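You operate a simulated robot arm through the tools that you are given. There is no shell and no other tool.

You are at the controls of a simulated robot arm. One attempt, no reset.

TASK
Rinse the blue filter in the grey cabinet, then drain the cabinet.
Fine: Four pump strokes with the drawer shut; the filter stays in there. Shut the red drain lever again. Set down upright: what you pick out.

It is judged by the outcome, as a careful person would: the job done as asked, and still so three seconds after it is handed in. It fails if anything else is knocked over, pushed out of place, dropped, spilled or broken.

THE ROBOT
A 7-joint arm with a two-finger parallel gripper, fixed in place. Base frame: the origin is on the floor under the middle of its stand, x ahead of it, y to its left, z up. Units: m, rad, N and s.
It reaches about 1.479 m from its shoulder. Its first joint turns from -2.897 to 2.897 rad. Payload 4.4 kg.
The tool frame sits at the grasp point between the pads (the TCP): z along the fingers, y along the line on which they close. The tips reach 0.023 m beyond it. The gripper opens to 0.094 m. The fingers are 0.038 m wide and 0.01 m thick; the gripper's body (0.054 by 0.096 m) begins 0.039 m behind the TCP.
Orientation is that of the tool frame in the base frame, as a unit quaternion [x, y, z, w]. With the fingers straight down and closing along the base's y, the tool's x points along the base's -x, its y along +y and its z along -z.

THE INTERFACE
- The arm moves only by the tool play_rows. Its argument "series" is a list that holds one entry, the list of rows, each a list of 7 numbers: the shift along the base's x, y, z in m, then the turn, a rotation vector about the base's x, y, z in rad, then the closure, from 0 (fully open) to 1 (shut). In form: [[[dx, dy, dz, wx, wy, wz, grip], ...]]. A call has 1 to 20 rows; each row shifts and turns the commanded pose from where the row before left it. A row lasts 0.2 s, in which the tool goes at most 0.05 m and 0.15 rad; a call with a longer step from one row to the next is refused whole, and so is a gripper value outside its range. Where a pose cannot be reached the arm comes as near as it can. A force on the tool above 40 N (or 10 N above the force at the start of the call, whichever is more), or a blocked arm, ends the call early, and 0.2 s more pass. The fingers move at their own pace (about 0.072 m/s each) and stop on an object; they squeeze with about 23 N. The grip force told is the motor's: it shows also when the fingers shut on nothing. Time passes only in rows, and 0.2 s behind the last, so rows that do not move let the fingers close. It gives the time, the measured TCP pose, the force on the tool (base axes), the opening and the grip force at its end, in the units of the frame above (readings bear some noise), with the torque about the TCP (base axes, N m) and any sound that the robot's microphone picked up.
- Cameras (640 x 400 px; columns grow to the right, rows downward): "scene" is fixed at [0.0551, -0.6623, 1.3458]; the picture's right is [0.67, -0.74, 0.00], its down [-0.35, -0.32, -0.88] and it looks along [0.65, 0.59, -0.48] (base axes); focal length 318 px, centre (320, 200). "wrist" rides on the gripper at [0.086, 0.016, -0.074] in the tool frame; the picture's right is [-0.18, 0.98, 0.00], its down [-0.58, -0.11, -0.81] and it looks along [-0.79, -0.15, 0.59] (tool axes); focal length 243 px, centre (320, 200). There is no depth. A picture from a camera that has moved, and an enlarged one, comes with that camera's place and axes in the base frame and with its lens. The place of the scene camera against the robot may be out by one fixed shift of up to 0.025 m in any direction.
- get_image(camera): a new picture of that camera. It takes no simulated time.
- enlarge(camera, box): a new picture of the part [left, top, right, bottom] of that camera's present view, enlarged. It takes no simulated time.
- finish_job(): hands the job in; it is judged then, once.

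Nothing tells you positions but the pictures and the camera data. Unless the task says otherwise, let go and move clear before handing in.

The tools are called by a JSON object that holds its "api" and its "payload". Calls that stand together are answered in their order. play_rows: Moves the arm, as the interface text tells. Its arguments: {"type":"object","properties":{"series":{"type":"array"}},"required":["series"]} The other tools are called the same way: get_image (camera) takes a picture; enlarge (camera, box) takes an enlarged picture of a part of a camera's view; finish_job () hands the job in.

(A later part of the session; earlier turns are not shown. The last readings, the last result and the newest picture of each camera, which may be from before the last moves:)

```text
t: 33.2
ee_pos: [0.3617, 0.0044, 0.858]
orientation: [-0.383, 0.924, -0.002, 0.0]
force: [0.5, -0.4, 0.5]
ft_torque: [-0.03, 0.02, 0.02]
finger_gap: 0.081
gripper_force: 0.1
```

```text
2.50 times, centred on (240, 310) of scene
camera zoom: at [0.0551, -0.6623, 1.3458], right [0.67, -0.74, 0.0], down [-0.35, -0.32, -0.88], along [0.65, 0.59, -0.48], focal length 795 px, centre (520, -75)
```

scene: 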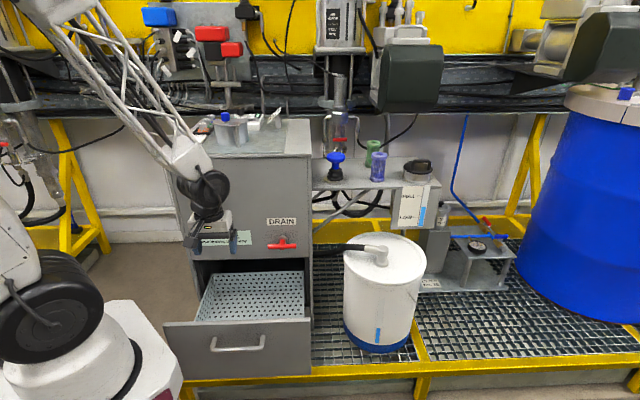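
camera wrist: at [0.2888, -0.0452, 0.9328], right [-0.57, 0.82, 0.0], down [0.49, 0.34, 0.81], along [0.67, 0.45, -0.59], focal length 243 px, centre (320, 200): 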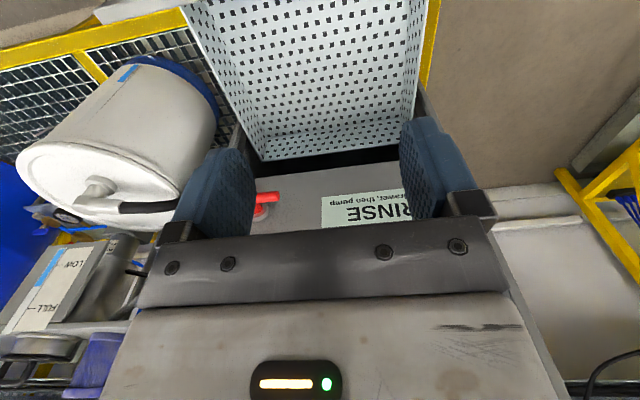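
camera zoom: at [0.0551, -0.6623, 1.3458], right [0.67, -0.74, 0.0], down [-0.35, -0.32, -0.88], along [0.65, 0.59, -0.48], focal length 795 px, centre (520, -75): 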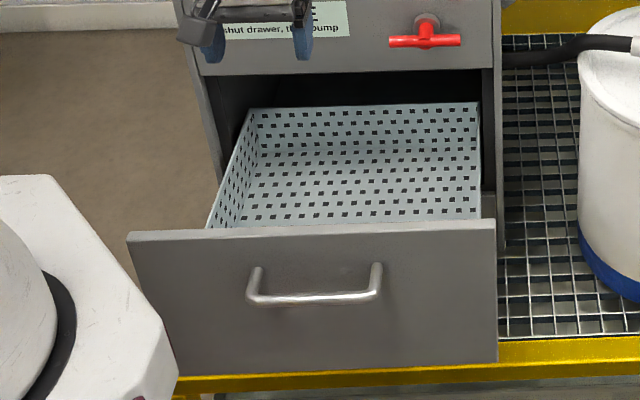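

The basket is completely empty. I estimate it spans about 0.24–0.58 m along the normal and 0.11–0.46 m laterally, with the floor near z 0.39 and the rim near 0.475. Next I go up and over to the front of the shelf to locate the blue filter precisely.

{"api": "play_rows", "payload": {"series": [[[0, 0, 0.048, 0, 0, 0, 0], [0, 0, 0.048, 0, 0, 0, 0], [0, 0, 0.048, 0, 0, 0, 0], [0, 0, 0.048, 0, 0, 0, 0], [0, 0, 0.048, 0, 0, 0, 0], [0.0416, -0.0244, 0.002, 0, 0, 0, 0], [0.0416, -0.0244, 0.002, 0, 0, 0, 0], [0.0416, -0.0244, 0.002, 0, 0, 0, 0], [0.0416, -0.0244, 0.002, 0, 0, 0, 0], [0.0416, -0.0244, 0.002, 0, 0, 0, 0], [0.0416, -0.0244, 0.002, 0, 0, 0, 0], [0.0416, -0.0244, 0.002, 0, 0, 0, 0], [0.0416, -0.0244, 0.002, 0, 0, 0, 0], [0.0416, -0.0244, 0.002, 0, 0, 0, 0], [0.0416, -0.0244, 0.002, 0, 0, 0, 0], [0, 0, 0, 0, 0, 0, 0]]]}}

{"api": "get_image", "payload": {"camera": "wrist"}}

{"api": "enlarge", "payload": {"camera": "wrist", "box": [160, 0, 480, 200]}}

```text
t: 36.6
ee_pos: [0.7801, -0.2395, 1.1188]
orientation: [-0.382, 0.924, -0.002, 0.0]
force: [-0.1, 0.2, -0.9]
ft_torque: [-0.06, -0.02, -0.02]
finger_gap: 0.0939
gripper_force: 0.0
```

```text
taken
camera wrist: at [0.7059, -0.2887, 1.195], right [-0.57, 0.82, 0.0], down [0.49, 0.34, 0.81], along [0.67, 0.45, -0.59], focal length 243 px, centre (320, 200)
```

wrist: 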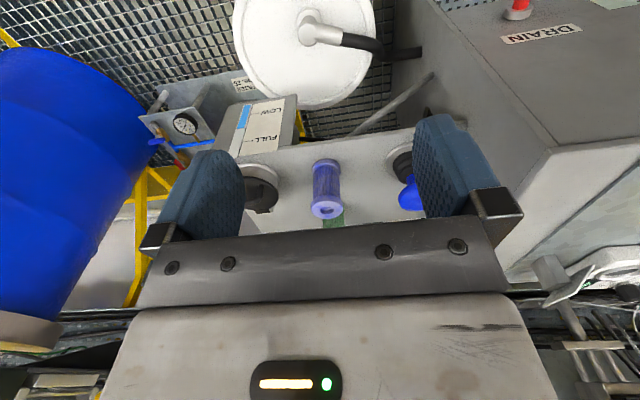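

```text
2.00 times, centred on (320, 100) of wrist
camera zoom: at [0.7059, -0.2887, 1.195], right [-0.57, 0.82, 0.0], down [0.49, 0.34, 0.81], along [0.67, 0.45, -0.59], focal length 485 px, centre (320, 400)
```

zoom: 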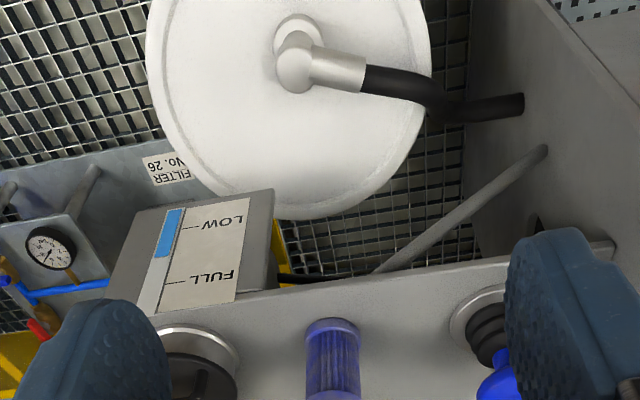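

{"api": "enlarge", "payload": {"camera": "wrist", "box": [240, 130, 440, 255]}}

{"api": "enlarge", "payload": {"camera": "scene", "box": [300, 120, 460, 240]}}

```text
3.20 times, centred on (340, 192) of wrist
camera zoom: at [0.7059, -0.2887, 1.195], right [-0.57, 0.82, 0.0], down [0.49, 0.34, 0.81], along [0.67, 0.45, -0.59], focal length 776 px, centre (256, 224)
```

zoom: 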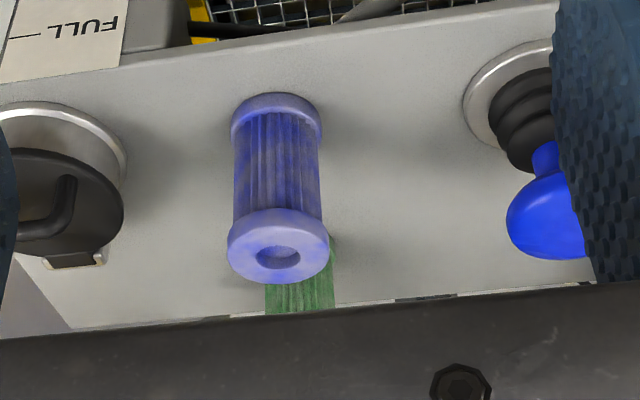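

```text
3.33 times, centred on (380, 180) of scene
camera zoom: at [0.0551, -0.6623, 1.3458], right [0.67, -0.74, 0.0], down [-0.35, -0.32, -0.88], along [0.65, 0.59, -0.48], focal length 1060 px, centre (120, 267)
```

zoom: 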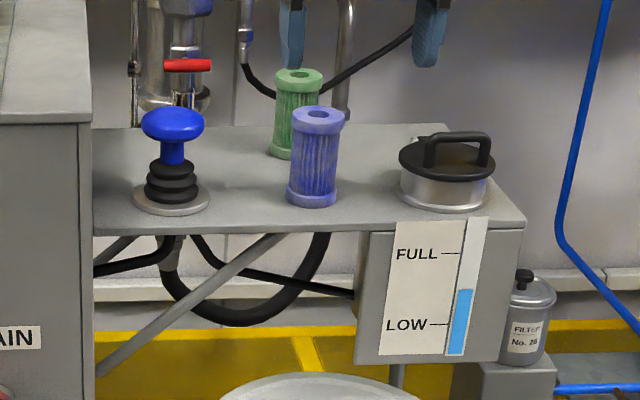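

I place the blue filter at about (0.987, -0.082), from z 0.856 to 0.958 and about 0.055 m across at the flanges. I'll move above it with the fingers open along the shelf and check alignment.

{"api": "play_rows", "payload": {"series": [[[0.0345, 0.0263, -0.01, 0, 0, 0, 0], [0.0345, 0.0263, -0.01, 0, 0, 0, 0], [0.0345, 0.0263, -0.01, 0, 0, 0, 0], [0.0345, 0.0263, -0.01, 0, 0, 0, 0], [0.0345, 0.0263, -0.01, 0, 0, 0, 0], [0.0345, 0.0263, -0.01, 0, 0, 0, 0], [0, 0, 0, 0, 0, 0, 0]]]}}

{"api": "get_image", "payload": {"camera": "wrist"}}

{"api": "enlarge", "payload": {"camera": "scene", "box": [300, 60, 460, 200]}}

```text
t: 38.2
ee_pos: [0.9827, -0.0807, 1.0605]
orientation: [-0.383, 0.924, -0.001, -0.001]
force: [-0.8, 0.8, 0.5]
ft_torque: [0.01, 0.01, 0.02]
finger_gap: 0.0938
gripper_force: 0.0
```

```text
taken
camera wrist: at [0.9096, -0.1311, 1.1362], right [-0.57, 0.82, 0.0], down [0.49, 0.34, 0.81], along [0.67, 0.45, -0.59], focal length 243 px, centre (320, 200)
```

wrist: 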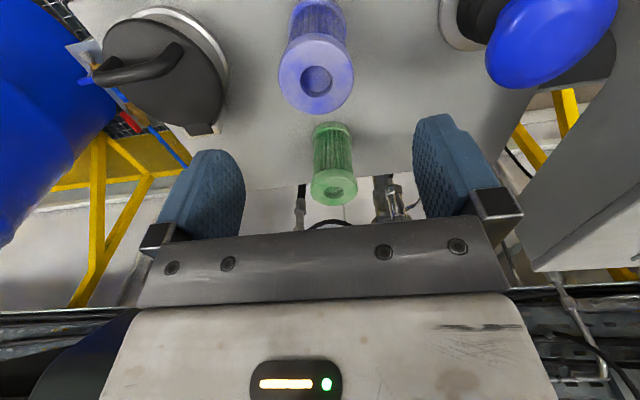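

```text
2.86 times, centred on (380, 130) of scene
camera zoom: at [0.0551, -0.6623, 1.3458], right [0.67, -0.74, 0.0], down [-0.35, -0.32, -0.88], along [0.65, 0.59, -0.48], focal length 908 px, centre (149, 400)
```

zoom: 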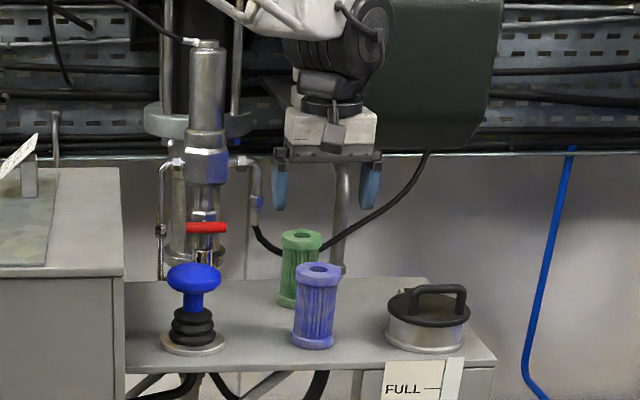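

The new view confirms the filter at about (0.986, -0.082), with its top near z 0.96. I'll correct by 3 mm, descend and close on it.

{"api": "play_rows", "payload": {"series": [[[0.003, -0.001, -0.026, 0, 0, 0, 0.12], [0, 0, -0.026, 0, 0, 0, 0.12], [0, 0, -0.026, 0, 0, 0, 0.12], [0, 0, -0.026, 0, 0, 0, 0.12], [0, 0, -0.026, 0, 0, 0, 0.12], [0, 0, 0, 0, 0, 0, 0.12]]]}}

{"api": "get_image", "payload": {"camera": "wrist"}}

{"api": "enlarge", "payload": {"camera": "scene", "box": [300, 60, 460, 200]}}

```text
t: 39.6
ee_pos: [0.9828, -0.0811, 0.9333]
orientation: [-0.383, 0.924, -0.001, -0.001]
force: [-0.2, -0.3, 0.1]
ft_torque: [0.03, 0.0, -0.03]
finger_gap: 0.0827
gripper_force: 0.0
```

```text
taken
camera wrist: at [0.9108, -0.1318, 1.0088], right [-0.57, 0.82, 0.0], down [0.49, 0.34, 0.81], along [0.67, 0.45, -0.59], focal length 243 px, centre (320, 200)
```

wrist: 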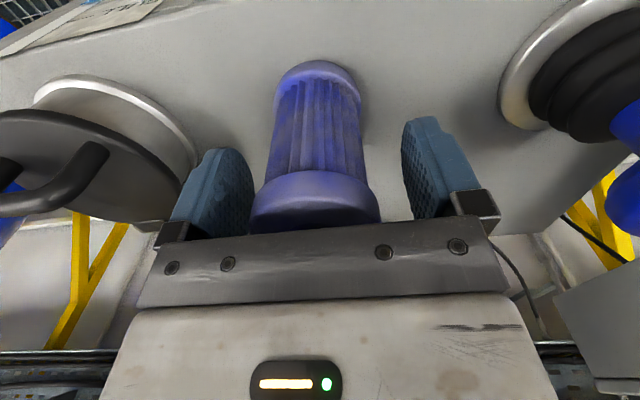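

```text
2.86 times, centred on (380, 130) of scene
camera zoom: at [0.0551, -0.6623, 1.3458], right [0.67, -0.74, 0.0], down [-0.35, -0.32, -0.88], along [0.65, 0.59, -0.48], focal length 908 px, centre (149, 400)
```

zoom: 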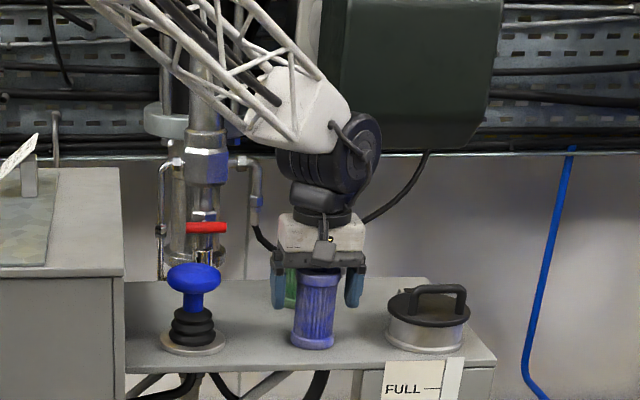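

The filter sits centred between the pads. Close, then lift slightly to check the hold.

{"api": "play_rows", "payload": {"series": [[[0, 0, 0, 0, 0, 0, 1.0], [0, 0, 0, 0, 0, 0, 1.0], [0, 0, 0, 0, 0, 0, 1.0], [0, 0, 0, 0, 0, 0, 1.0]]]}}

{"api": "play_rows", "payload": {"series": [[[0, 0, 0.02, 0, 0, 0, 1.0], [0, 0, 0.03, 0, 0, 0, 1.0], [0, 0, 0, 0, 0, 0, 1.0]]]}}

{"api": "get_image", "payload": {"camera": "wrist"}}

{"api": "enlarge", "payload": {"camera": "scene", "box": [300, 60, 460, 200]}}

```text
t: 40.6
ee_pos: [0.9842, -0.0814, 0.9341]
orientation: [-0.383, 0.924, 0.0, -0.001]
force: [0.1, 0.5, -0.1]
ft_torque: [-0.01, -0.03, -0.01]
finger_gap: 0.0551
gripper_force: 22.7
```

```text
t: 41.4
ee_pos: [0.9842, -0.0804, 0.9826]
orientation: [-0.383, 0.924, -0.002, -0.001]
force: [0.7, -0.4, 0.8]
ft_torque: [0.0, -0.02, 0.0]
finger_gap: 0.0002
gripper_force: 23.1
```

```text
taken
camera wrist: at [0.9104, -0.1312, 1.0586], right [-0.57, 0.82, 0.0], down [0.49, 0.34, 0.81], along [0.67, 0.45, -0.59], focal length 243 px, centre (320, 200)
```

wrist: 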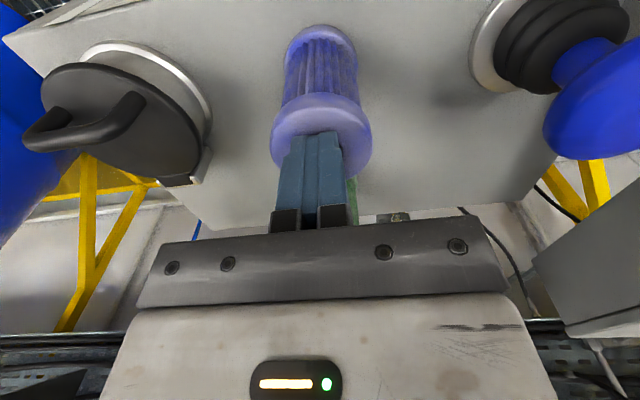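

```text
2.86 times, centred on (380, 130) of scene
camera zoom: at [0.0551, -0.6623, 1.3458], right [0.67, -0.74, 0.0], down [-0.35, -0.32, -0.88], along [0.65, 0.59, -0.48], focal length 908 px, centre (149, 400)
```

zoom: 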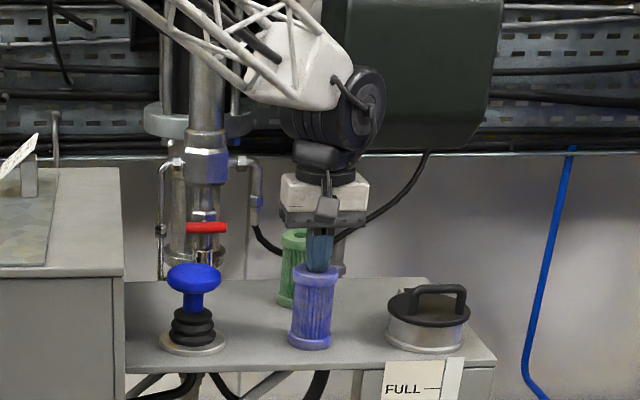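

The fingers slipped off: the gap is now 0 and the filter still stands on the shelf. I'll raise a bit, open, and check that it's upright and where exactly it is.

{"api": "play_rows", "payload": {"series": [[[0, 0, 0.03, 0, 0, 0, 1.0], [0, 0, 0.04, 0, 0, 0, 1.0], [-0.014, -0.014, 0.01, 0, 0, 0, 0.3], [-0.014, -0.014, 0, 0, 0, 0, 0], [0, 0, 0, 0, 0, 0, 0], [0, 0, 0, 0, 0, 0, 0]]]}}

{"api": "get_image", "payload": {"camera": "wrist"}}

{"api": "enlarge", "payload": {"camera": "wrist", "box": [240, 20, 400, 140]}}

{"api": "enlarge", "payload": {"camera": "scene", "box": [330, 120, 430, 190]}}

```text
t: 42.8
ee_pos: [0.9569, -0.1098, 1.0599]
orientation: [-0.382, 0.924, 0.0, -0.001]
force: [-0.1, -0.5, -0.8]
ft_torque: [0.02, 0.03, 0.0]
finger_gap: 0.0941
gripper_force: 0.0
```

```text
taken
camera wrist: at [0.8833, -0.1592, 1.1352], right [-0.57, 0.82, 0.0], down [0.49, 0.34, 0.81], along [0.67, 0.45, -0.59], focal length 243 px, centre (320, 200)
```

wrist: 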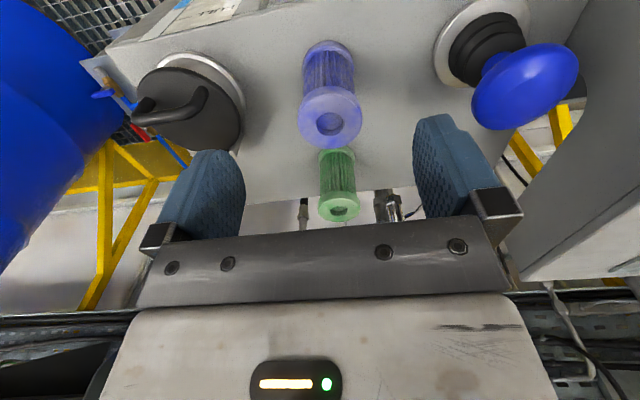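

```text
3.33 times, centred on (320, 80) of wrist
camera zoom: at [0.8833, -0.1592, 1.1352], right [-0.57, 0.82, 0.0], down [0.49, 0.34, 0.81], along [0.67, 0.45, -0.59], focal length 809 px, centre (320, 600)
```

zoom: 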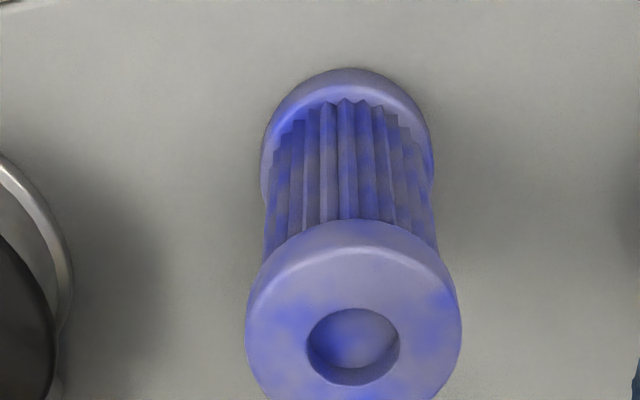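

```text
5.71 times, centred on (380, 155) of scene
camera zoom: at [0.0551, -0.6623, 1.3458], right [0.67, -0.74, 0.0], down [-0.35, -0.32, -0.88], along [0.65, 0.59, -0.48], focal length 1817 px, centre (-23, 457)
```

zoom: 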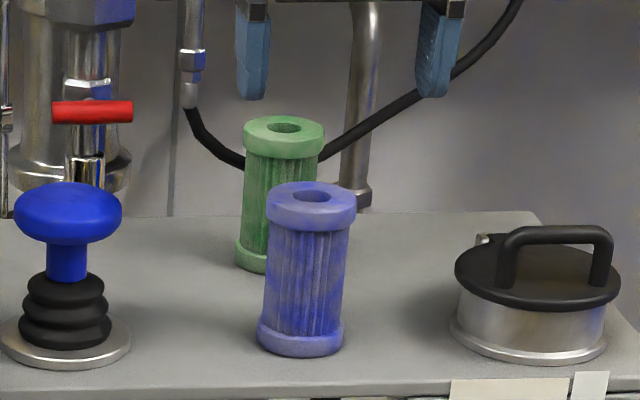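

The filter is upright and unmoved at about (0.985, -0.080), so the pads slid over the top flange. I'll try again a little lower, giving the grip time to settle and lifting in tiny steps while watching force and gap.

{"api": "play_rows", "payload": {"series": [[[0.014, 0.0145, -0.03, 0, 0, 0, 0.12], [0.014, 0.0145, -0.03, 0, 0, 0, 0.12], [0, 0, -0.03, 0, 0, 0, 0.12], [0, 0, -0.025, 0, 0, 0, 0.12], [0, 0, -0.0195, 0, 0, 0, 0.12], [0, 0, 0, 0, 0, 0, 0.12], [0, 0, 0, 0, 0, 0, 0.5], [0, 0, 0, 0, 0, 0, 1.0], [0, 0, 0, 0, 0, 0, 1.0], [0, 0, 0, 0, 0, 0, 1.0], [0, 0, 0, 0, 0, 0, 1.0], [0, 0, 0, 0, 0, 0, 1.0]]]}}

{"api": "get_image", "payload": {"camera": "wrist"}}

{"api": "enlarge", "payload": {"camera": "scene", "box": [330, 120, 430, 190]}}

```text
t: 45.4
ee_pos: [0.9834, -0.0842, 0.9262]
orientation: [-0.383, 0.924, -0.001, 0.0]
force: [-0.5, 0.6, 0.0]
ft_torque: [-0.01, 0.02, 0.02]
finger_gap: 0.0543
gripper_force: 23.6
```

```text
taken
camera wrist: at [0.9091, -0.1344, 1.0015], right [-0.57, 0.82, 0.0], down [0.49, 0.34, 0.81], along [0.67, 0.45, -0.59], focal length 243 px, centre (320, 200)
```

wrist: 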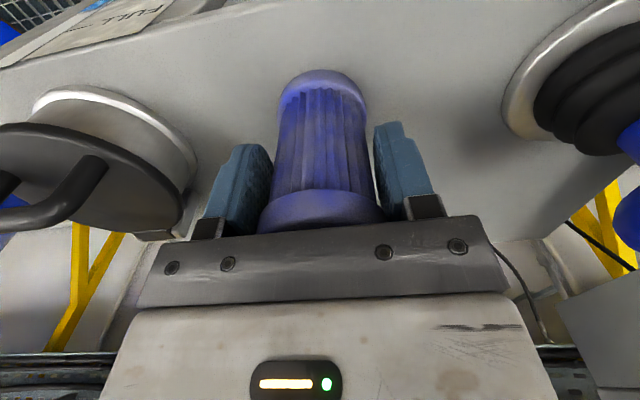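

```text
5.71 times, centred on (380, 155) of scene
camera zoom: at [0.0551, -0.6623, 1.3458], right [0.67, -0.74, 0.0], down [-0.35, -0.32, -0.88], along [0.65, 0.59, -0.48], focal length 1817 px, centre (-23, 457)
```

zoom: 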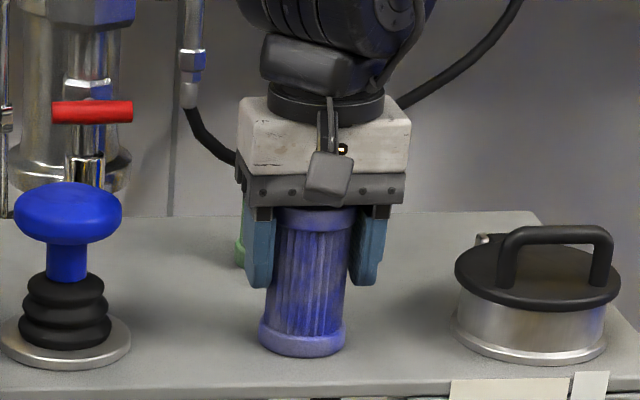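

{"api": "play_rows", "payload": {"series": [[[0, 0, 0.003, 0, 0, 0, 1.0], [0, 0, 0, 0, 0, 0, 1.0]]]}}

{"api": "play_rows", "payload": {"series": [[[0, 0, 0.003, 0, 0, 0, 1.0], [0, 0, 0, 0, 0, 0, 1.0]]]}}

{"api": "enlarge", "payload": {"camera": "scene", "box": [330, 120, 430, 190]}}

```text
t: 46.0
ee_pos: [0.9819, -0.0829, 0.9293]
orientation: [-0.383, 0.924, -0.001, 0.0]
force: [0.0, -0.5, -1.0]
ft_torque: [-0.02, -0.01, 0.0]
finger_gap: 0.0545
gripper_force: 23.3
```

```text
t: 46.6
ee_pos: [0.9837, -0.0809, 0.9311]
orientation: [-0.383, 0.924, -0.001, -0.001]
force: [0.4, 0.0, -0.2]
ft_torque: [-0.03, -0.03, -0.01]
finger_gap: 0.0545
gripper_force: 23.4
```

```text
5.71 times, centred on (380, 155) of scene
camera zoom: at [0.0551, -0.6623, 1.3458], right [0.67, -0.74, 0.0], down [-0.35, -0.32, -0.88], along [0.65, 0.59, -0.48], focal length 1817 px, centre (-23, 457)
```

zoom: 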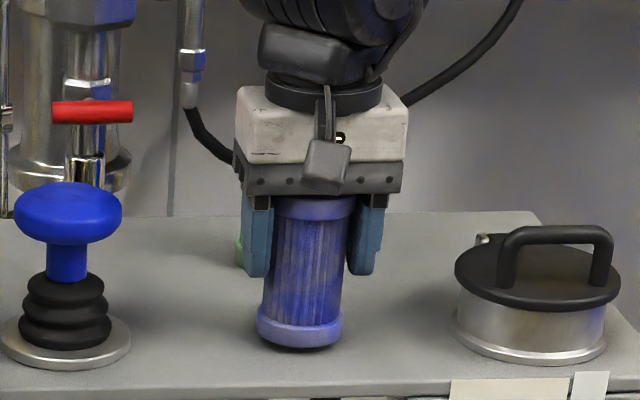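

The filter is rising with the gripper this time. I'll lift gently, raising speed gradually.

{"api": "play_rows", "payload": {"series": [[[0, 0, 0.003, 0, 0, 0, 1.0], [0, 0, 0.004, 0, 0, 0, 1.0], [0, 0, 0.005, 0, 0, 0, 1.0], [0, 0, 0.006, 0, 0, 0, 1.0], [0, 0, 0.006, 0, 0, 0, 1.0], [0, 0, 0.006, 0, 0, 0, 1.0], [0, 0, 0.004, 0, 0, 0, 1.0], [0, 0, 0.002, 0, 0, 0, 1.0]]]}}

{"api": "enlarge", "payload": {"camera": "scene", "box": [330, 120, 430, 190]}}

{"api": "get_image", "payload": {"camera": "wrist"}}

```text
t: 48.4
ee_pos: [0.9851, -0.0817, 0.9685]
orientation: [-0.383, 0.924, -0.001, 0.0]
force: [-0.4, -0.9, -1.3]
ft_torque: [-0.04, 0.0, -0.01]
finger_gap: 0.0547
gripper_force: 23.0
```

```text
5.71 times, centred on (380, 155) of scene
camera zoom: at [0.0551, -0.6623, 1.3458], right [0.67, -0.74, 0.0], down [-0.35, -0.32, -0.88], along [0.65, 0.59, -0.48], focal length 1817 px, centre (-23, 457)
```

zoom: 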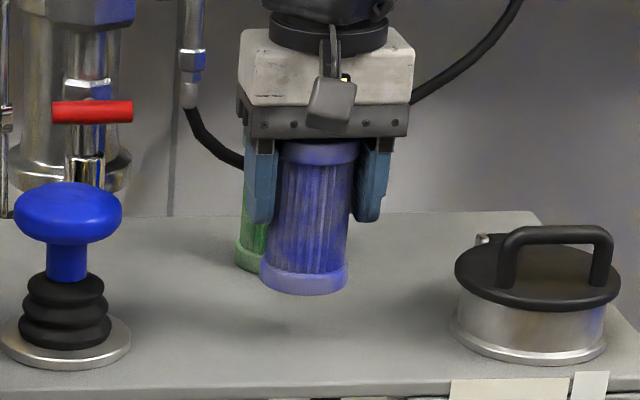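

```text
taken
camera wrist: at [0.9106, -0.1308, 1.043], right [-0.57, 0.82, 0.0], down [0.49, 0.34, 0.81], along [0.67, 0.45, -0.59], focal length 243 px, centre (320, 200)
```

wrist: 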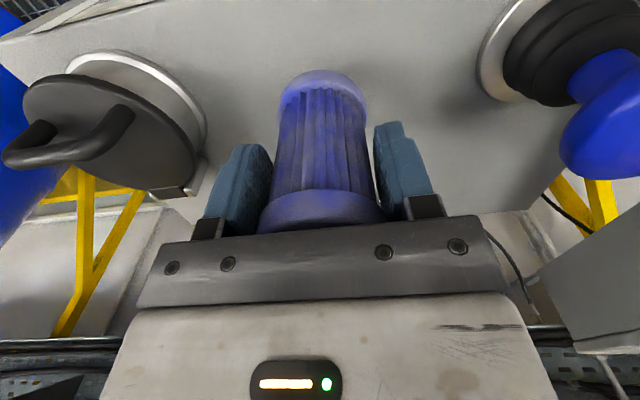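

The filter hangs upright in the grip. I'll carry it slowly, first straight out from the shelf along the negative normal.

{"api": "play_rows", "payload": {"series": [[[0, 0, 0.006, 0, 0, 0, 1.0], [-0.003, -0.003, 0.01, 0, 0, 0, 1.0], [-0.008, -0.008, 0.01, 0, 0, 0, 1.0], [-0.012, -0.012, 0.006, 0, 0, 0, 1.0], [-0.015, -0.015, 0, 0, 0, 0, 1.0], [-0.016, -0.016, 0, 0, 0, 0, 1.0], [-0.016, -0.016, 0, 0, 0, 0, 1.0], [-0.016, -0.016, 0, 0, 0, 0, 1.0], [-0.016, -0.016, 0, 0, 0, 0, 1.0], [-0.016, -0.016, 0, 0, 0, 0, 1.0], [-0.016, -0.016, 0, 0, 0, 0, 1.0], [-0.016, -0.016, 0, 0, 0, 0, 1.0], [-0.014, -0.014, 0, 0, 0, 0, 1.0], [-0.01, -0.01, 0, 0, 0, 0, 1.0], [-0.004, -0.004, 0, 0, 0, 0, 1.0]]]}}

{"api": "get_image", "payload": {"camera": "wrist"}}

{"api": "get_image", "payload": {"camera": "scene"}}

```text
t: 51.6
ee_pos: [0.8064, -0.2574, 0.9986]
orientation: [-0.383, 0.924, -0.001, -0.001]
force: [-0.2, -0.6, -0.7]
ft_torque: [-0.04, 0.0, 0.0]
finger_gap: 0.0545
gripper_force: 22.9
```

```text
taken
camera wrist: at [0.7321, -0.3075, 1.0746], right [-0.57, 0.82, 0.0], down [0.49, 0.34, 0.81], along [0.67, 0.45, -0.59], focal length 243 px, centre (320, 200)
```

wrist: 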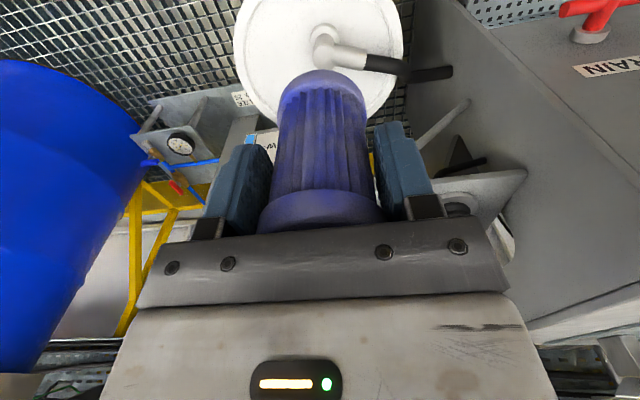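

```text
taken
```

scene: 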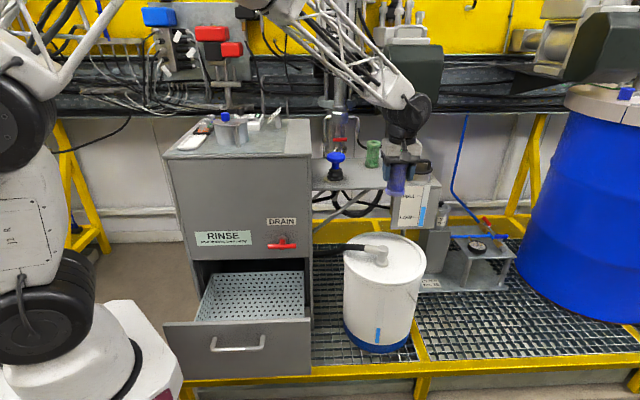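

{"api": "play_rows", "payload": {"series": [[[-0.006, 0.006, 0, 0, 0, 0, 1.0], [-0.012, 0.012, 0, 0, 0, 0, 1.0], [-0.0183, 0.0183, -0.004, 0, 0, 0, 1.0], [-0.0183, 0.0183, -0.008, 0, 0, 0, 1.0], [-0.0183, 0.0183, -0.01, 0, 0, 0, 1.0], [-0.0183, 0.0183, -0.01, 0, 0, 0, 1.0], [-0.0183, 0.0183, -0.01, 0, 0, 0, 1.0], [-0.0183, 0.0183, -0.01, 0, 0, 0, 1.0], [-0.0183, 0.0183, -0.01, 0, 0, 0, 1.0], [-0.0183, 0.0183, -0.01, 0, 0, 0, 1.0], [-0.0183, 0.0183, -0.01, 0, 0, 0, 1.0], [-0.0183, 0.0183, -0.01, 0, 0, 0, 1.0], [-0.0183, 0.0183, -0.01, 0, 0, 0, 1.0], [-0.0183, 0.0183, -0.01, 0, 0, 0, 1.0], [-0.0183, 0.0183, -0.01, 0, 0, 0, 1.0], [-0.0183, 0.0183, -0.01, 0, 0, 0, 1.0], [-0.0183, 0.0183, -0.008, 0, 0, 0, 1.0], [-0.0183, 0.0183, -0.004, 0, 0, 0, 1.0], [-0.012, 0.012, 0, 0, 0, 0, 1.0], [-0.006, 0.006, 0, 0, 0, 0, 1.0]]]}}

{"api": "get_image", "payload": {"camera": "wrist"}}

{"api": "get_image", "payload": {"camera": "scene"}}

```text
t: 55.8
ee_pos: [0.4772, 0.0694, 0.8561]
orientation: [-0.383, 0.924, -0.001, 0.0]
force: [-0.1, -0.5, -0.2]
ft_torque: [-0.02, -0.01, -0.01]
finger_gap: 0.0546
gripper_force: 23.4
```

```text
taken
camera wrist: at [0.4042, 0.0199, 0.9315], right [-0.56, 0.83, 0.0], down [0.49, 0.34, 0.81], along [0.66, 0.45, -0.59], focal length 243 px, centre (320, 200)
```

wrist: 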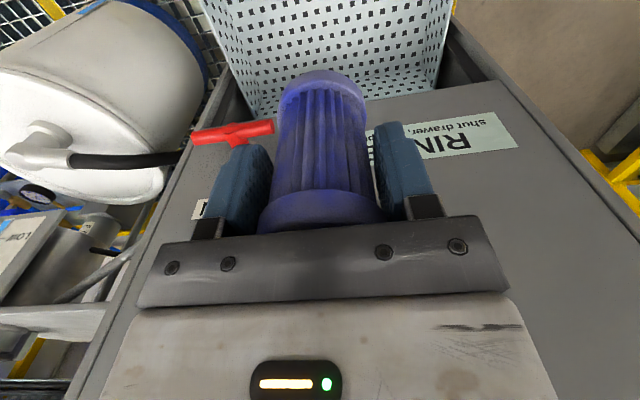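

```text
taken
```

scene: 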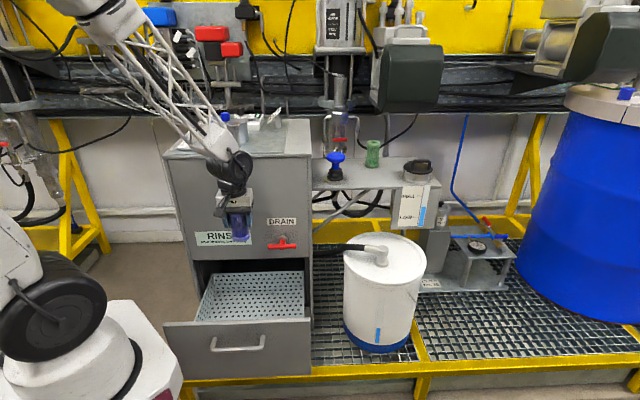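

{"api": "enlarge", "payload": {"camera": "wrist", "box": [190, 0, 470, 150]}}

```text
2.29 times, centred on (330, 75) of wrist
camera zoom: at [0.4042, 0.0199, 0.9315], right [-0.56, 0.83, 0.0], down [0.49, 0.34, 0.81], along [0.66, 0.45, -0.59], focal length 555 px, centre (297, 486)
```

zoom: 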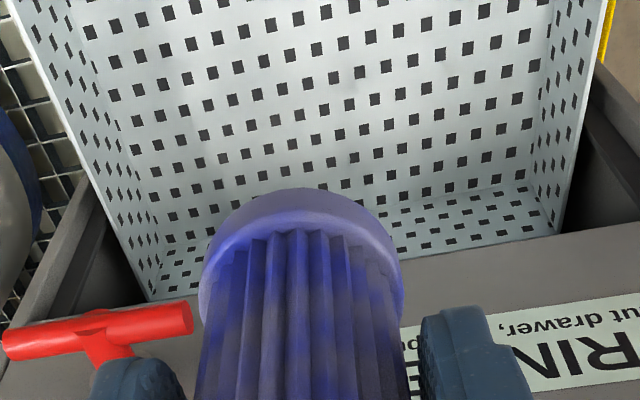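

I'm over the basket at n 0.387, lateral 0.288. I'll descend slowly and stop part-way to check clearances.

{"api": "play_rows", "payload": {"series": [[[0, 0, -0.008, 0, 0, 0, 1.0], [0, 0, -0.014, 0, 0, 0, 1.0], [0, 0, -0.02, 0, 0, 0, 1.0], [0, 0, -0.02, 0, 0, 0, 1.0], [0, 0, -0.02, 0, 0, 0, 1.0], [0, 0, -0.02, 0, 0, 0, 1.0], [0, 0, -0.02, 0, 0, 0, 1.0], [0, 0, -0.02, 0, 0, 0, 1.0], [0, 0, -0.02, 0, 0, 0, 1.0], [0, 0, -0.02, 0, 0, 0, 1.0], [0, 0, -0.02, 0, 0, 0, 1.0], [0, 0, -0.02, 0, 0, 0, 1.0], [0, 0, -0.018, 0, 0, 0, 1.0], [0, 0, -0.01, 0, 0, 0, 1.0], [0, 0, -0.005, 0, 0, 0, 1.0]]]}}

{"api": "get_image", "payload": {"camera": "wrist"}}

{"api": "enlarge", "payload": {"camera": "scene", "box": [150, 180, 350, 380]}}

```text
t: 59.0
ee_pos: [0.4779, 0.0705, 0.6017]
orientation: [-0.382, 0.924, -0.001, 0.0]
force: [0.2, -0.5, -0.6]
ft_torque: [0.01, -0.03, 0.03]
finger_gap: 0.0546
gripper_force: 23.2
```

```text
taken
camera wrist: at [0.4047, 0.0206, 0.677], right [-0.57, 0.82, 0.0], down [0.49, 0.34, 0.81], along [0.67, 0.45, -0.59], focal length 243 px, centre (320, 200)
```

wrist: 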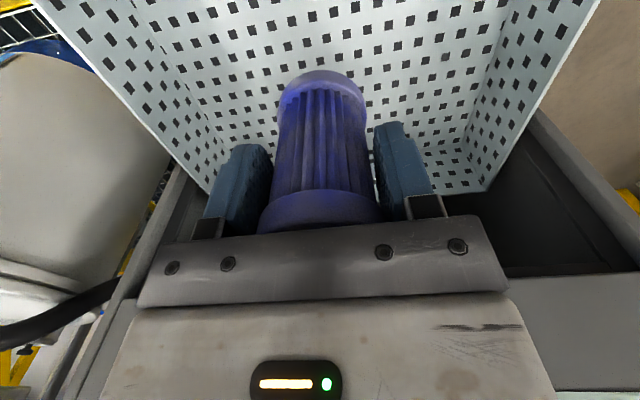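

```text
2.00 times, centred on (250, 280) of scene
camera zoom: at [0.0551, -0.6623, 1.3458], right [0.67, -0.74, 0.0], down [-0.35, -0.32, -0.88], along [0.65, 0.59, -0.48], focal length 636 px, centre (460, 40)
```

zoom: 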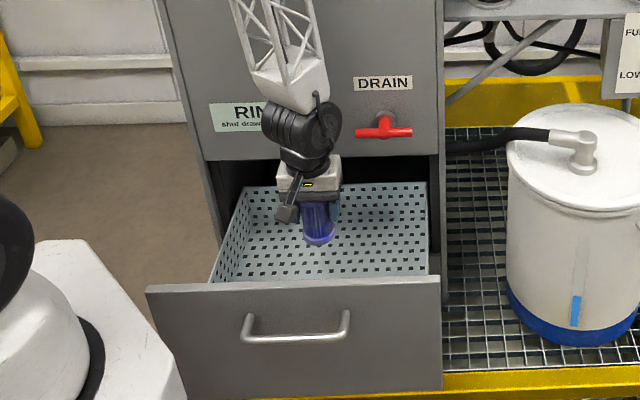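

The rim and floor estimates agree between the two cameras: rim at about 0.475, floor at about 0.388. I'll descend to just above the floor, then step down watching for contact.

{"api": "play_rows", "payload": {"series": [[[0, 0, -0.008, 0, 0, 0, 1.0], [0, 0, -0.015, 0, 0, 0, 1.0], [0, 0, -0.02, 0, 0, 0, 1.0], [0, 0, -0.02, 0, 0, 0, 1.0], [0, 0, -0.02, 0, 0, 0, 1.0], [0, 0, -0.015, 0, 0, 0, 1.0], [0, 0, -0.012, 0, 0, 0, 1.0], [0, 0, -0.006, 0, 0, 0, 1.0], [0, 0, -0.004, 0, 0, 0, 1.0], [0, 0, 0, 0, 0, 0, 1.0]]]}}

{"api": "get_image", "payload": {"camera": "wrist"}}

{"api": "enlarge", "payload": {"camera": "scene", "box": [180, 210, 320, 330]}}

```text
t: 61.2
ee_pos: [0.477, 0.0698, 0.4804]
orientation: [-0.383, 0.924, -0.002, -0.001]
force: [0.3, -0.7, -1.5]
ft_torque: [0.01, 0.0, -0.03]
finger_gap: 0.0546
gripper_force: 23.4
```

```text
taken
camera wrist: at [0.4035, 0.0204, 0.5564], right [-0.57, 0.82, 0.0], down [0.49, 0.34, 0.81], along [0.67, 0.45, -0.59], focal length 243 px, centre (320, 200)
```

wrist: 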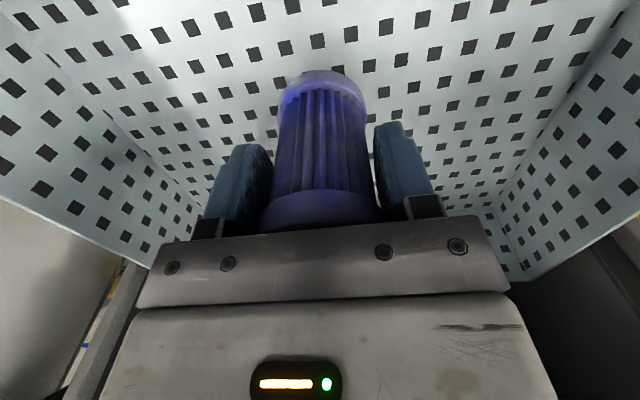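

```text
3.33 times, centred on (250, 270) of scene
camera zoom: at [0.0551, -0.6623, 1.3458], right [0.67, -0.74, 0.0], down [-0.35, -0.32, -0.88], along [0.65, 0.59, -0.48], focal length 1060 px, centre (553, -33)
```

zoom: 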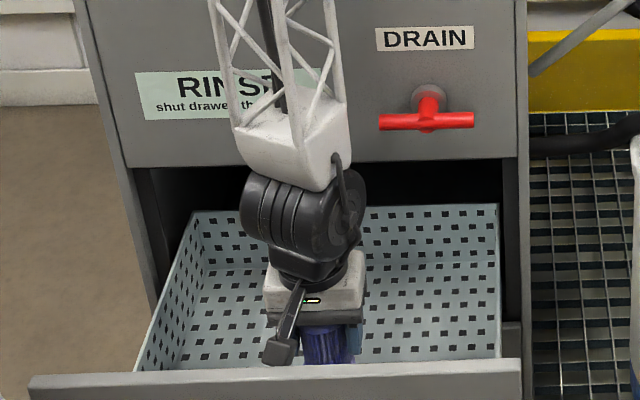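

{"api": "play_rows", "payload": {"series": [[[0, 0, -0.004, 0, 0, 0, 1.0], [0, 0, -0.004, 0, 0, 0, 1.0], [0, 0, -0.003, 0, 0, 0, 1.0], [0, 0, 0, 0, 0, 0, 1.0]]]}}

{"api": "play_rows", "payload": {"series": [[[0, 0, -0.003, 0, 0, 0, 1.0], [0, 0, 0, 0, 0, 0, 1.0]]]}}

{"api": "play_rows", "payload": {"series": [[[0, 0, -0.003, 0, 0, 0, 1.0], [0, 0, 0, 0, 0, 0, 1.0]]]}}

{"api": "play_rows", "payload": {"series": [[[0, 0, -0.003, 0, 0, 0, 1.0], [0, 0, 0, 0, 0, 0, 1.0]]]}}

```text
t: 62.2
ee_pos: [0.4788, 0.0696, 0.4702]
orientation: [-0.382, 0.924, -0.002, 0.0]
force: [0.1, 0.4, -1.2]
ft_torque: [0.03, 0.0, 0.02]
finger_gap: 0.0545
gripper_force: 22.6
```

```text
t: 62.8
ee_pos: [0.4763, 0.0686, 0.4676]
orientation: [-0.383, 0.924, -0.002, 0.0]
force: [0.5, 0.1, -1.2]
ft_torque: [-0.03, -0.01, 0.01]
finger_gap: 0.0546
gripper_force: 23.0
```

```text
t: 63.4
ee_pos: [0.4787, 0.0708, 0.4642]
orientation: [-0.383, 0.924, -0.001, -0.001]
force: [-1.1, -0.5, -1.0]
ft_torque: [0.0, 0.03, 0.01]
finger_gap: 0.0546
gripper_force: 22.9
```

```text
t: 64.0
ee_pos: [0.4784, 0.0712, 0.4607]
orientation: [-0.382, 0.924, -0.002, -0.001]
force: [0.7, -0.5, -0.6]
ft_torque: [-0.01, 0.0, -0.02]
finger_gap: 0.0543
gripper_force: 22.6
```

{"api": "play_rows", "payload": {"series": [[[0, 0, -0.003, 0, 0, 0, 1.0], [0, 0, 0, 0, 0, 0, 1.0]]]}}

{"api": "play_rows", "payload": {"series": [[[0, 0, -0.003, 0, 0, 0, 1.0], [0, 0, 0, 0, 0, 0, 1.0]]]}}

{"api": "play_rows", "payload": {"series": [[[0, 0, -0.003, 0, 0, 0, 1.0], [0, 0, 0, 0, 0, 0, 1.0]]]}}

{"api": "get_image", "payload": {"camera": "wrist"}}

```text
t: 64.6
ee_pos: [0.4787, 0.0709, 0.458]
orientation: [-0.383, 0.924, -0.001, 0.0]
force: [0.3, -0.2, -1.0]
ft_torque: [0.01, 0.0, 0.01]
finger_gap: 0.0547
gripper_force: 22.5
```

```text
t: 65.2
ee_pos: [0.4789, 0.0702, 0.4543]
orientation: [-0.383, 0.924, -0.001, 0.0]
force: [0.2, -0.1, -1.3]
ft_torque: [0.0, 0.02, -0.01]
finger_gap: 0.0545
gripper_force: 22.9
```

```text
t: 65.8
ee_pos: [0.4778, 0.0689, 0.451]
orientation: [-0.383, 0.924, -0.002, 0.0]
force: [-0.8, -0.6, -1.6]
ft_torque: [0.0, -0.04, -0.02]
finger_gap: 0.0545
gripper_force: 22.8
```

```text
taken
camera wrist: at [0.4049, 0.0197, 0.5271], right [-0.57, 0.82, 0.0], down [0.49, 0.34, 0.81], along [0.67, 0.45, -0.59], focal length 243 px, centre (320, 200)
```

wrist: 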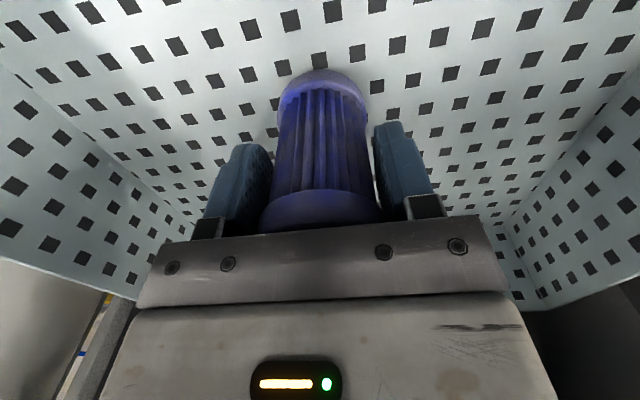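

{"api": "play_rows", "payload": {"series": [[[0, 0, -0.003, 0, 0, 0, 1.0], [0, 0, -0.003, 0, 0, 0, 1.0], [0, 0, 0, 0, 0, 0, 1.0]]]}}

{"api": "play_rows", "payload": {"series": [[[0, 0, -0.003, 0, 0, 0, 1.0], [0, 0, 0, 0, 0, 0, 1.0]]]}}

{"api": "play_rows", "payload": {"series": [[[0, 0, -0.003, 0, 0, 0, 1.0], [0, 0, 0, 0, 0, 0, 1.0]]]}}

{"api": "play_rows", "payload": {"series": [[[0, 0, -0.003, 0, 0, 0, 1.0], [0, 0, 0, 0, 0, 0, 1.0]]]}}

{"api": "get_image", "payload": {"camera": "wrist"}}

{"api": "get_image", "payload": {"camera": "scene"}}

```text
t: 66.6
ee_pos: [0.4774, 0.0703, 0.4459]
orientation: [-0.383, 0.924, -0.001, -0.001]
force: [0.3, 0.3, -0.3]
ft_torque: [-0.03, -0.02, -0.02]
finger_gap: 0.0545
gripper_force: 23.7
```

```text
t: 67.2
ee_pos: [0.4778, 0.0701, 0.4439]
orientation: [-0.383, 0.924, -0.001, -0.001]
force: [-4.4, 1.1, 12.8]
ft_torque: [0.28, 0.15, 0.07]
finger_gap: 0.0545
gripper_force: 22.6
```

```text
t: 67.8
ee_pos: [0.4795, 0.0697, 0.4397]
orientation: [-0.383, 0.924, -0.001, 0.001]
force: [-1.7, 0.3, 19.8]
ft_torque: [0.22, 0.04, 0.03]
finger_gap: 0.0548
gripper_force: 23.3
```

```text
t: 68.2
ee_pos: [0.4785, 0.0699, 0.4378]
orientation: [-0.384, 0.923, -0.001, 0.001]
force: [-1.5, -0.1, 8.8]
ft_torque: [0.05, 0.13, 0.06]
finger_gap: 0.0549
gripper_force: 23.2
stopped in row 2: the force on the tool passed its limit at 47 N (the readings are from after the stop); the commanded pose is now the measured one
```

```text
taken
camera wrist: at [0.4063, 0.0197, 0.5128], right [-0.57, 0.82, 0.0], down [0.49, 0.34, 0.81], along [0.67, 0.46, -0.59], focal length 243 px, centre (320, 200)
```

wrist: 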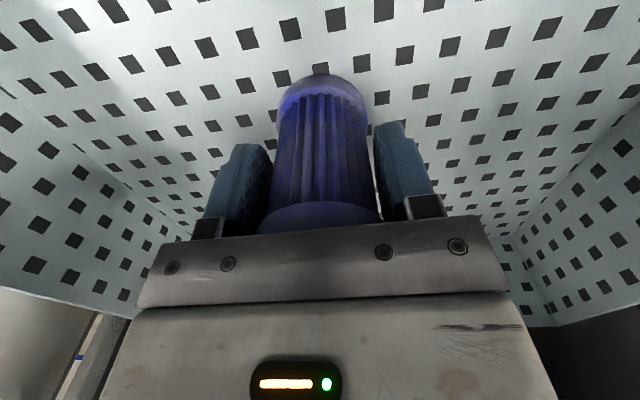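

```text
taken
```

scene: 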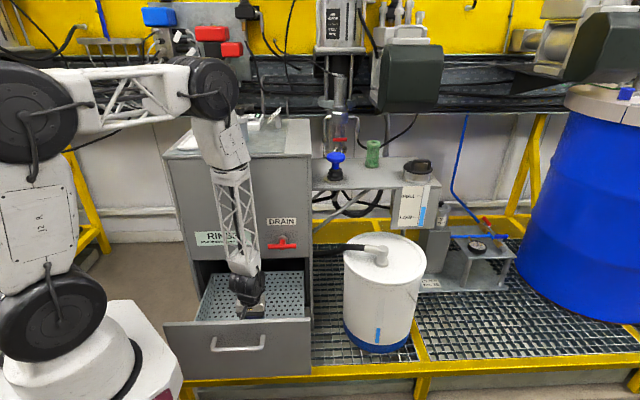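

The filter has touched the basket floor, so it sits upright at about z 0.375. I'll ease up a hair, open the fingers, and withdraw straight up slowly.

{"api": "play_rows", "payload": {"series": [[[0, 0, 0.002, 0, 0, 0, 1.0], [0, 0, 0, 0, 0, 0, 0.2], [0, 0, 0, 0, 0, 0, 0.1], [0, 0, 0, 0, 0, 0, 0.1], [0, 0, 0, 0, 0, 0, 0.1]]]}}

{"api": "get_image", "payload": {"camera": "wrist"}}

```text
t: 69.4
ee_pos: [0.4793, 0.0693, 0.4389]
orientation: [-0.383, 0.924, 0.0, 0.001]
force: [0.8, -0.3, -0.4]
ft_torque: [0.01, 0.0, 0.02]
finger_gap: 0.0847
gripper_force: 0.1
```

```text
taken
camera wrist: at [0.406, 0.0199, 0.5144], right [-0.57, 0.82, 0.0], down [0.49, 0.34, 0.81], along [0.67, 0.45, -0.59], focal length 243 px, centre (320, 200)
```

wrist: 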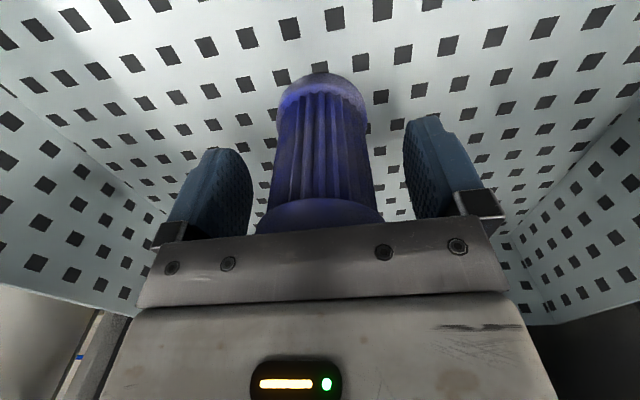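

The filter is released and standing. Now I rise slowly straight up, clear of the drawer.

{"api": "play_rows", "payload": {"series": [[[0, 0, 0.01, 0, 0, 0, 0.1], [0, 0, 0.015, 0, 0, 0, 0.1], [0, 0, 0.02, 0, 0, 0, 0.1], [0, 0, 0.02, 0, 0, 0, 0.1], [0, 0, 0.02, 0, 0, 0, 0.1], [0, 0, 0.025, 0, 0, 0, 0.1], [0, 0, 0.03, 0, 0, 0, 0.1], [0, 0, 0.035, 0, 0, 0, 0.1], [0, 0, 0.035, 0, 0, 0, 0.1], [0, 0, 0.035, 0, 0, 0, 0.1], [0, 0, 0.035, 0, 0, 0, 0.1], [0, 0, 0.035, 0, 0, 0, 0.1], [0, 0, 0.035, 0, 0, 0, 0.1], [0, 0, 0.035, 0, 0, 0, 0.1], [0, 0, 0, 0, 0, 0, 0.1]]]}}

{"api": "get_image", "payload": {"camera": "wrist"}}

{"api": "get_image", "payload": {"camera": "scene"}}

```text
t: 72.6
ee_pos: [0.48, 0.0684, 0.8232]
orientation: [-0.383, 0.924, -0.001, 0.001]
force: [0.3, 0.6, -0.6]
ft_torque: [0.01, 0.01, -0.04]
finger_gap: 0.0847
gripper_force: 0.0
```

```text
taken
camera wrist: at [0.4073, 0.0192, 0.8996], right [-0.57, 0.82, 0.0], down [0.49, 0.34, 0.81], along [0.67, 0.46, -0.59], focal length 243 px, centre (320, 200)
```

wrist: 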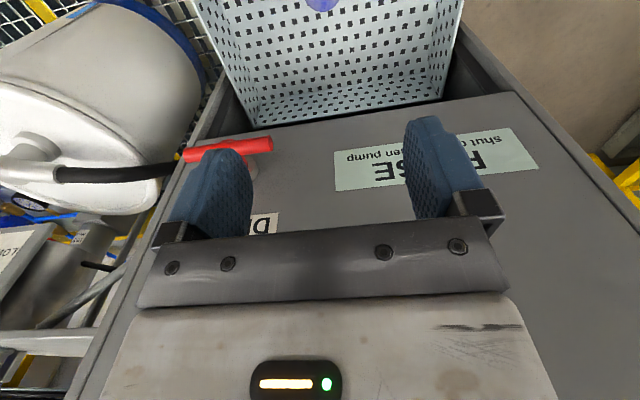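

```text
taken
```

scene: 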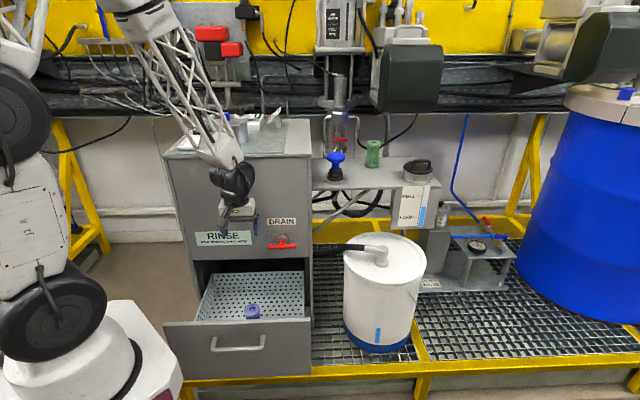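

The filter stands upright in the basket. To shut the drawer without the hand meeting the cabinet face, I'll push the panel part-way with vertical closed fingers, then finish with a tilted tool. First I move in front of the panel, above the handle.

{"api": "play_rows", "payload": {"series": [[[-0.024, -0.024, 0, 0, 0, 0, 0.5], [-0.0243, -0.0243, 0, 0, 0, 0, 1.0], [-0.0243, -0.0243, 0, 0, 0, 0, 1.0], [-0.0243, -0.0243, 0, 0, 0, 0, 1.0], [-0.0243, -0.0243, 0, 0, 0, 0, 1.0], [-0.0243, -0.0243, 0, 0, 0, 0, 1.0], [-0.0225, -0.0225, 0, 0, 0, 0, 1.0], [0, 0, 0, 0, 0, 0, 1.0]]]}}

{"api": "get_image", "payload": {"camera": "wrist"}}

{"api": "enlarge", "payload": {"camera": "wrist", "box": [180, 0, 460, 180]}}

{"api": "get_image", "payload": {"camera": "scene"}}

```text
t: 74.4
ee_pos: [0.311, -0.0981, 0.824]
orientation: [-0.383, 0.924, -0.001, 0.0]
force: [-0.4, -1.2, 0.7]
ft_torque: [0.01, 0.0, -0.03]
finger_gap: 0.0
gripper_force: 22.7
```

```text
taken
camera wrist: at [0.2372, -0.1492, 0.9002], right [-0.57, 0.82, 0.0], down [0.49, 0.34, 0.81], along [0.67, 0.46, -0.59], focal length 243 px, centre (320, 200)
```

wrist: 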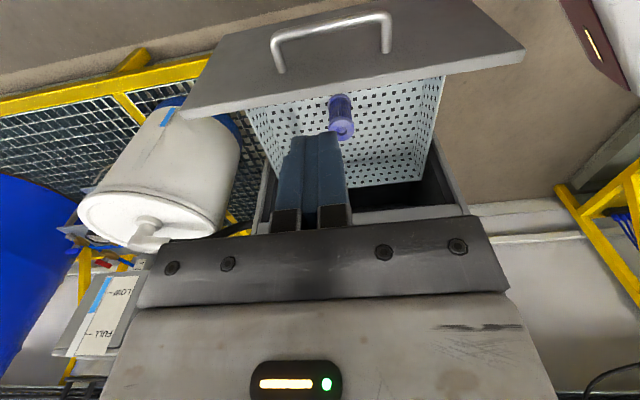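

```text
2.22 times, centred on (320, 90) of wrist
camera zoom: at [0.2372, -0.1492, 0.9002], right [-0.57, 0.82, 0.0], down [0.49, 0.34, 0.81], along [0.67, 0.46, -0.59], focal length 539 px, centre (320, 444)
```

zoom: 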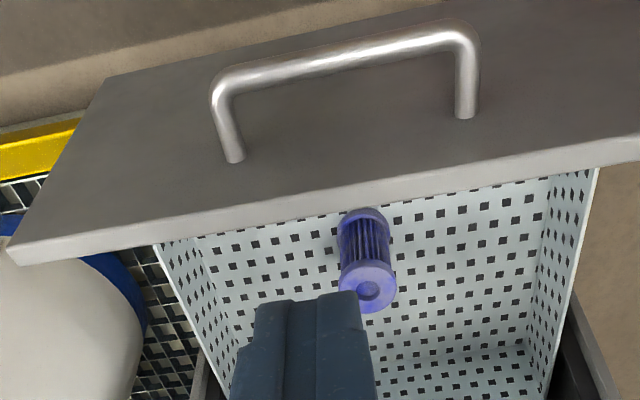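

```text
taken
```

scene: 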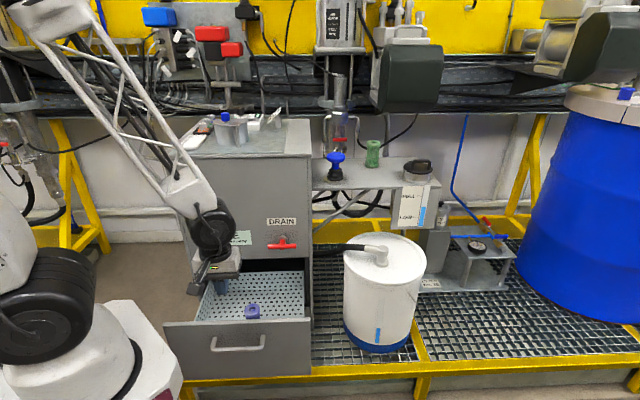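

{"api": "play_rows", "payload": {"series": [[[-0.004, -0.004, -0.044, 0, 0, 0, 1.0], [0, 0, -0.044, 0, 0, 0, 1.0], [0, 0, -0.044, 0, 0, 0, 1.0], [0, 0, -0.044, 0, 0, 0, 1.0], [0, 0, -0.042, 0, 0, 0, 1.0], [0, 0, 0, 0, 0, 0, 1.0]]]}}

{"api": "get_image", "payload": {"camera": "wrist"}}

{"api": "enlarge", "payload": {"camera": "scene", "box": [130, 210, 330, 390]}}

```text
t: 75.8
ee_pos: [0.3087, -0.0995, 0.6056]
orientation: [-0.383, 0.924, 0.0, 0.001]
force: [-0.2, 0.5, 0.3]
ft_torque: [0.0, -0.04, -0.01]
finger_gap: 0.0
gripper_force: 23.1
```

```text
taken
camera wrist: at [0.2351, -0.1506, 0.6814], right [-0.57, 0.82, 0.0], down [0.49, 0.34, 0.81], along [0.67, 0.46, -0.59], focal length 243 px, centre (320, 200)
```

wrist: 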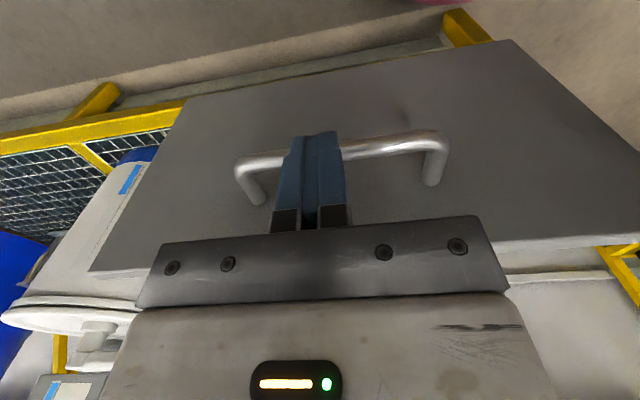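

```text
2.22 times, centred on (230, 300) of scene
camera zoom: at [0.0551, -0.6623, 1.3458], right [0.67, -0.74, 0.0], down [-0.35, -0.32, -0.88], along [0.65, 0.59, -0.48], focal length 707 px, centre (520, -22)
```

zoom: 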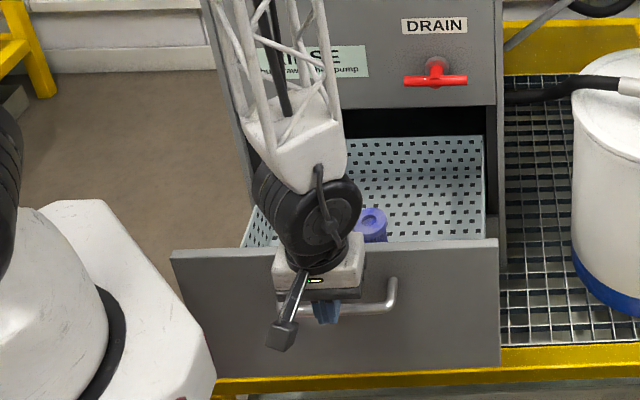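

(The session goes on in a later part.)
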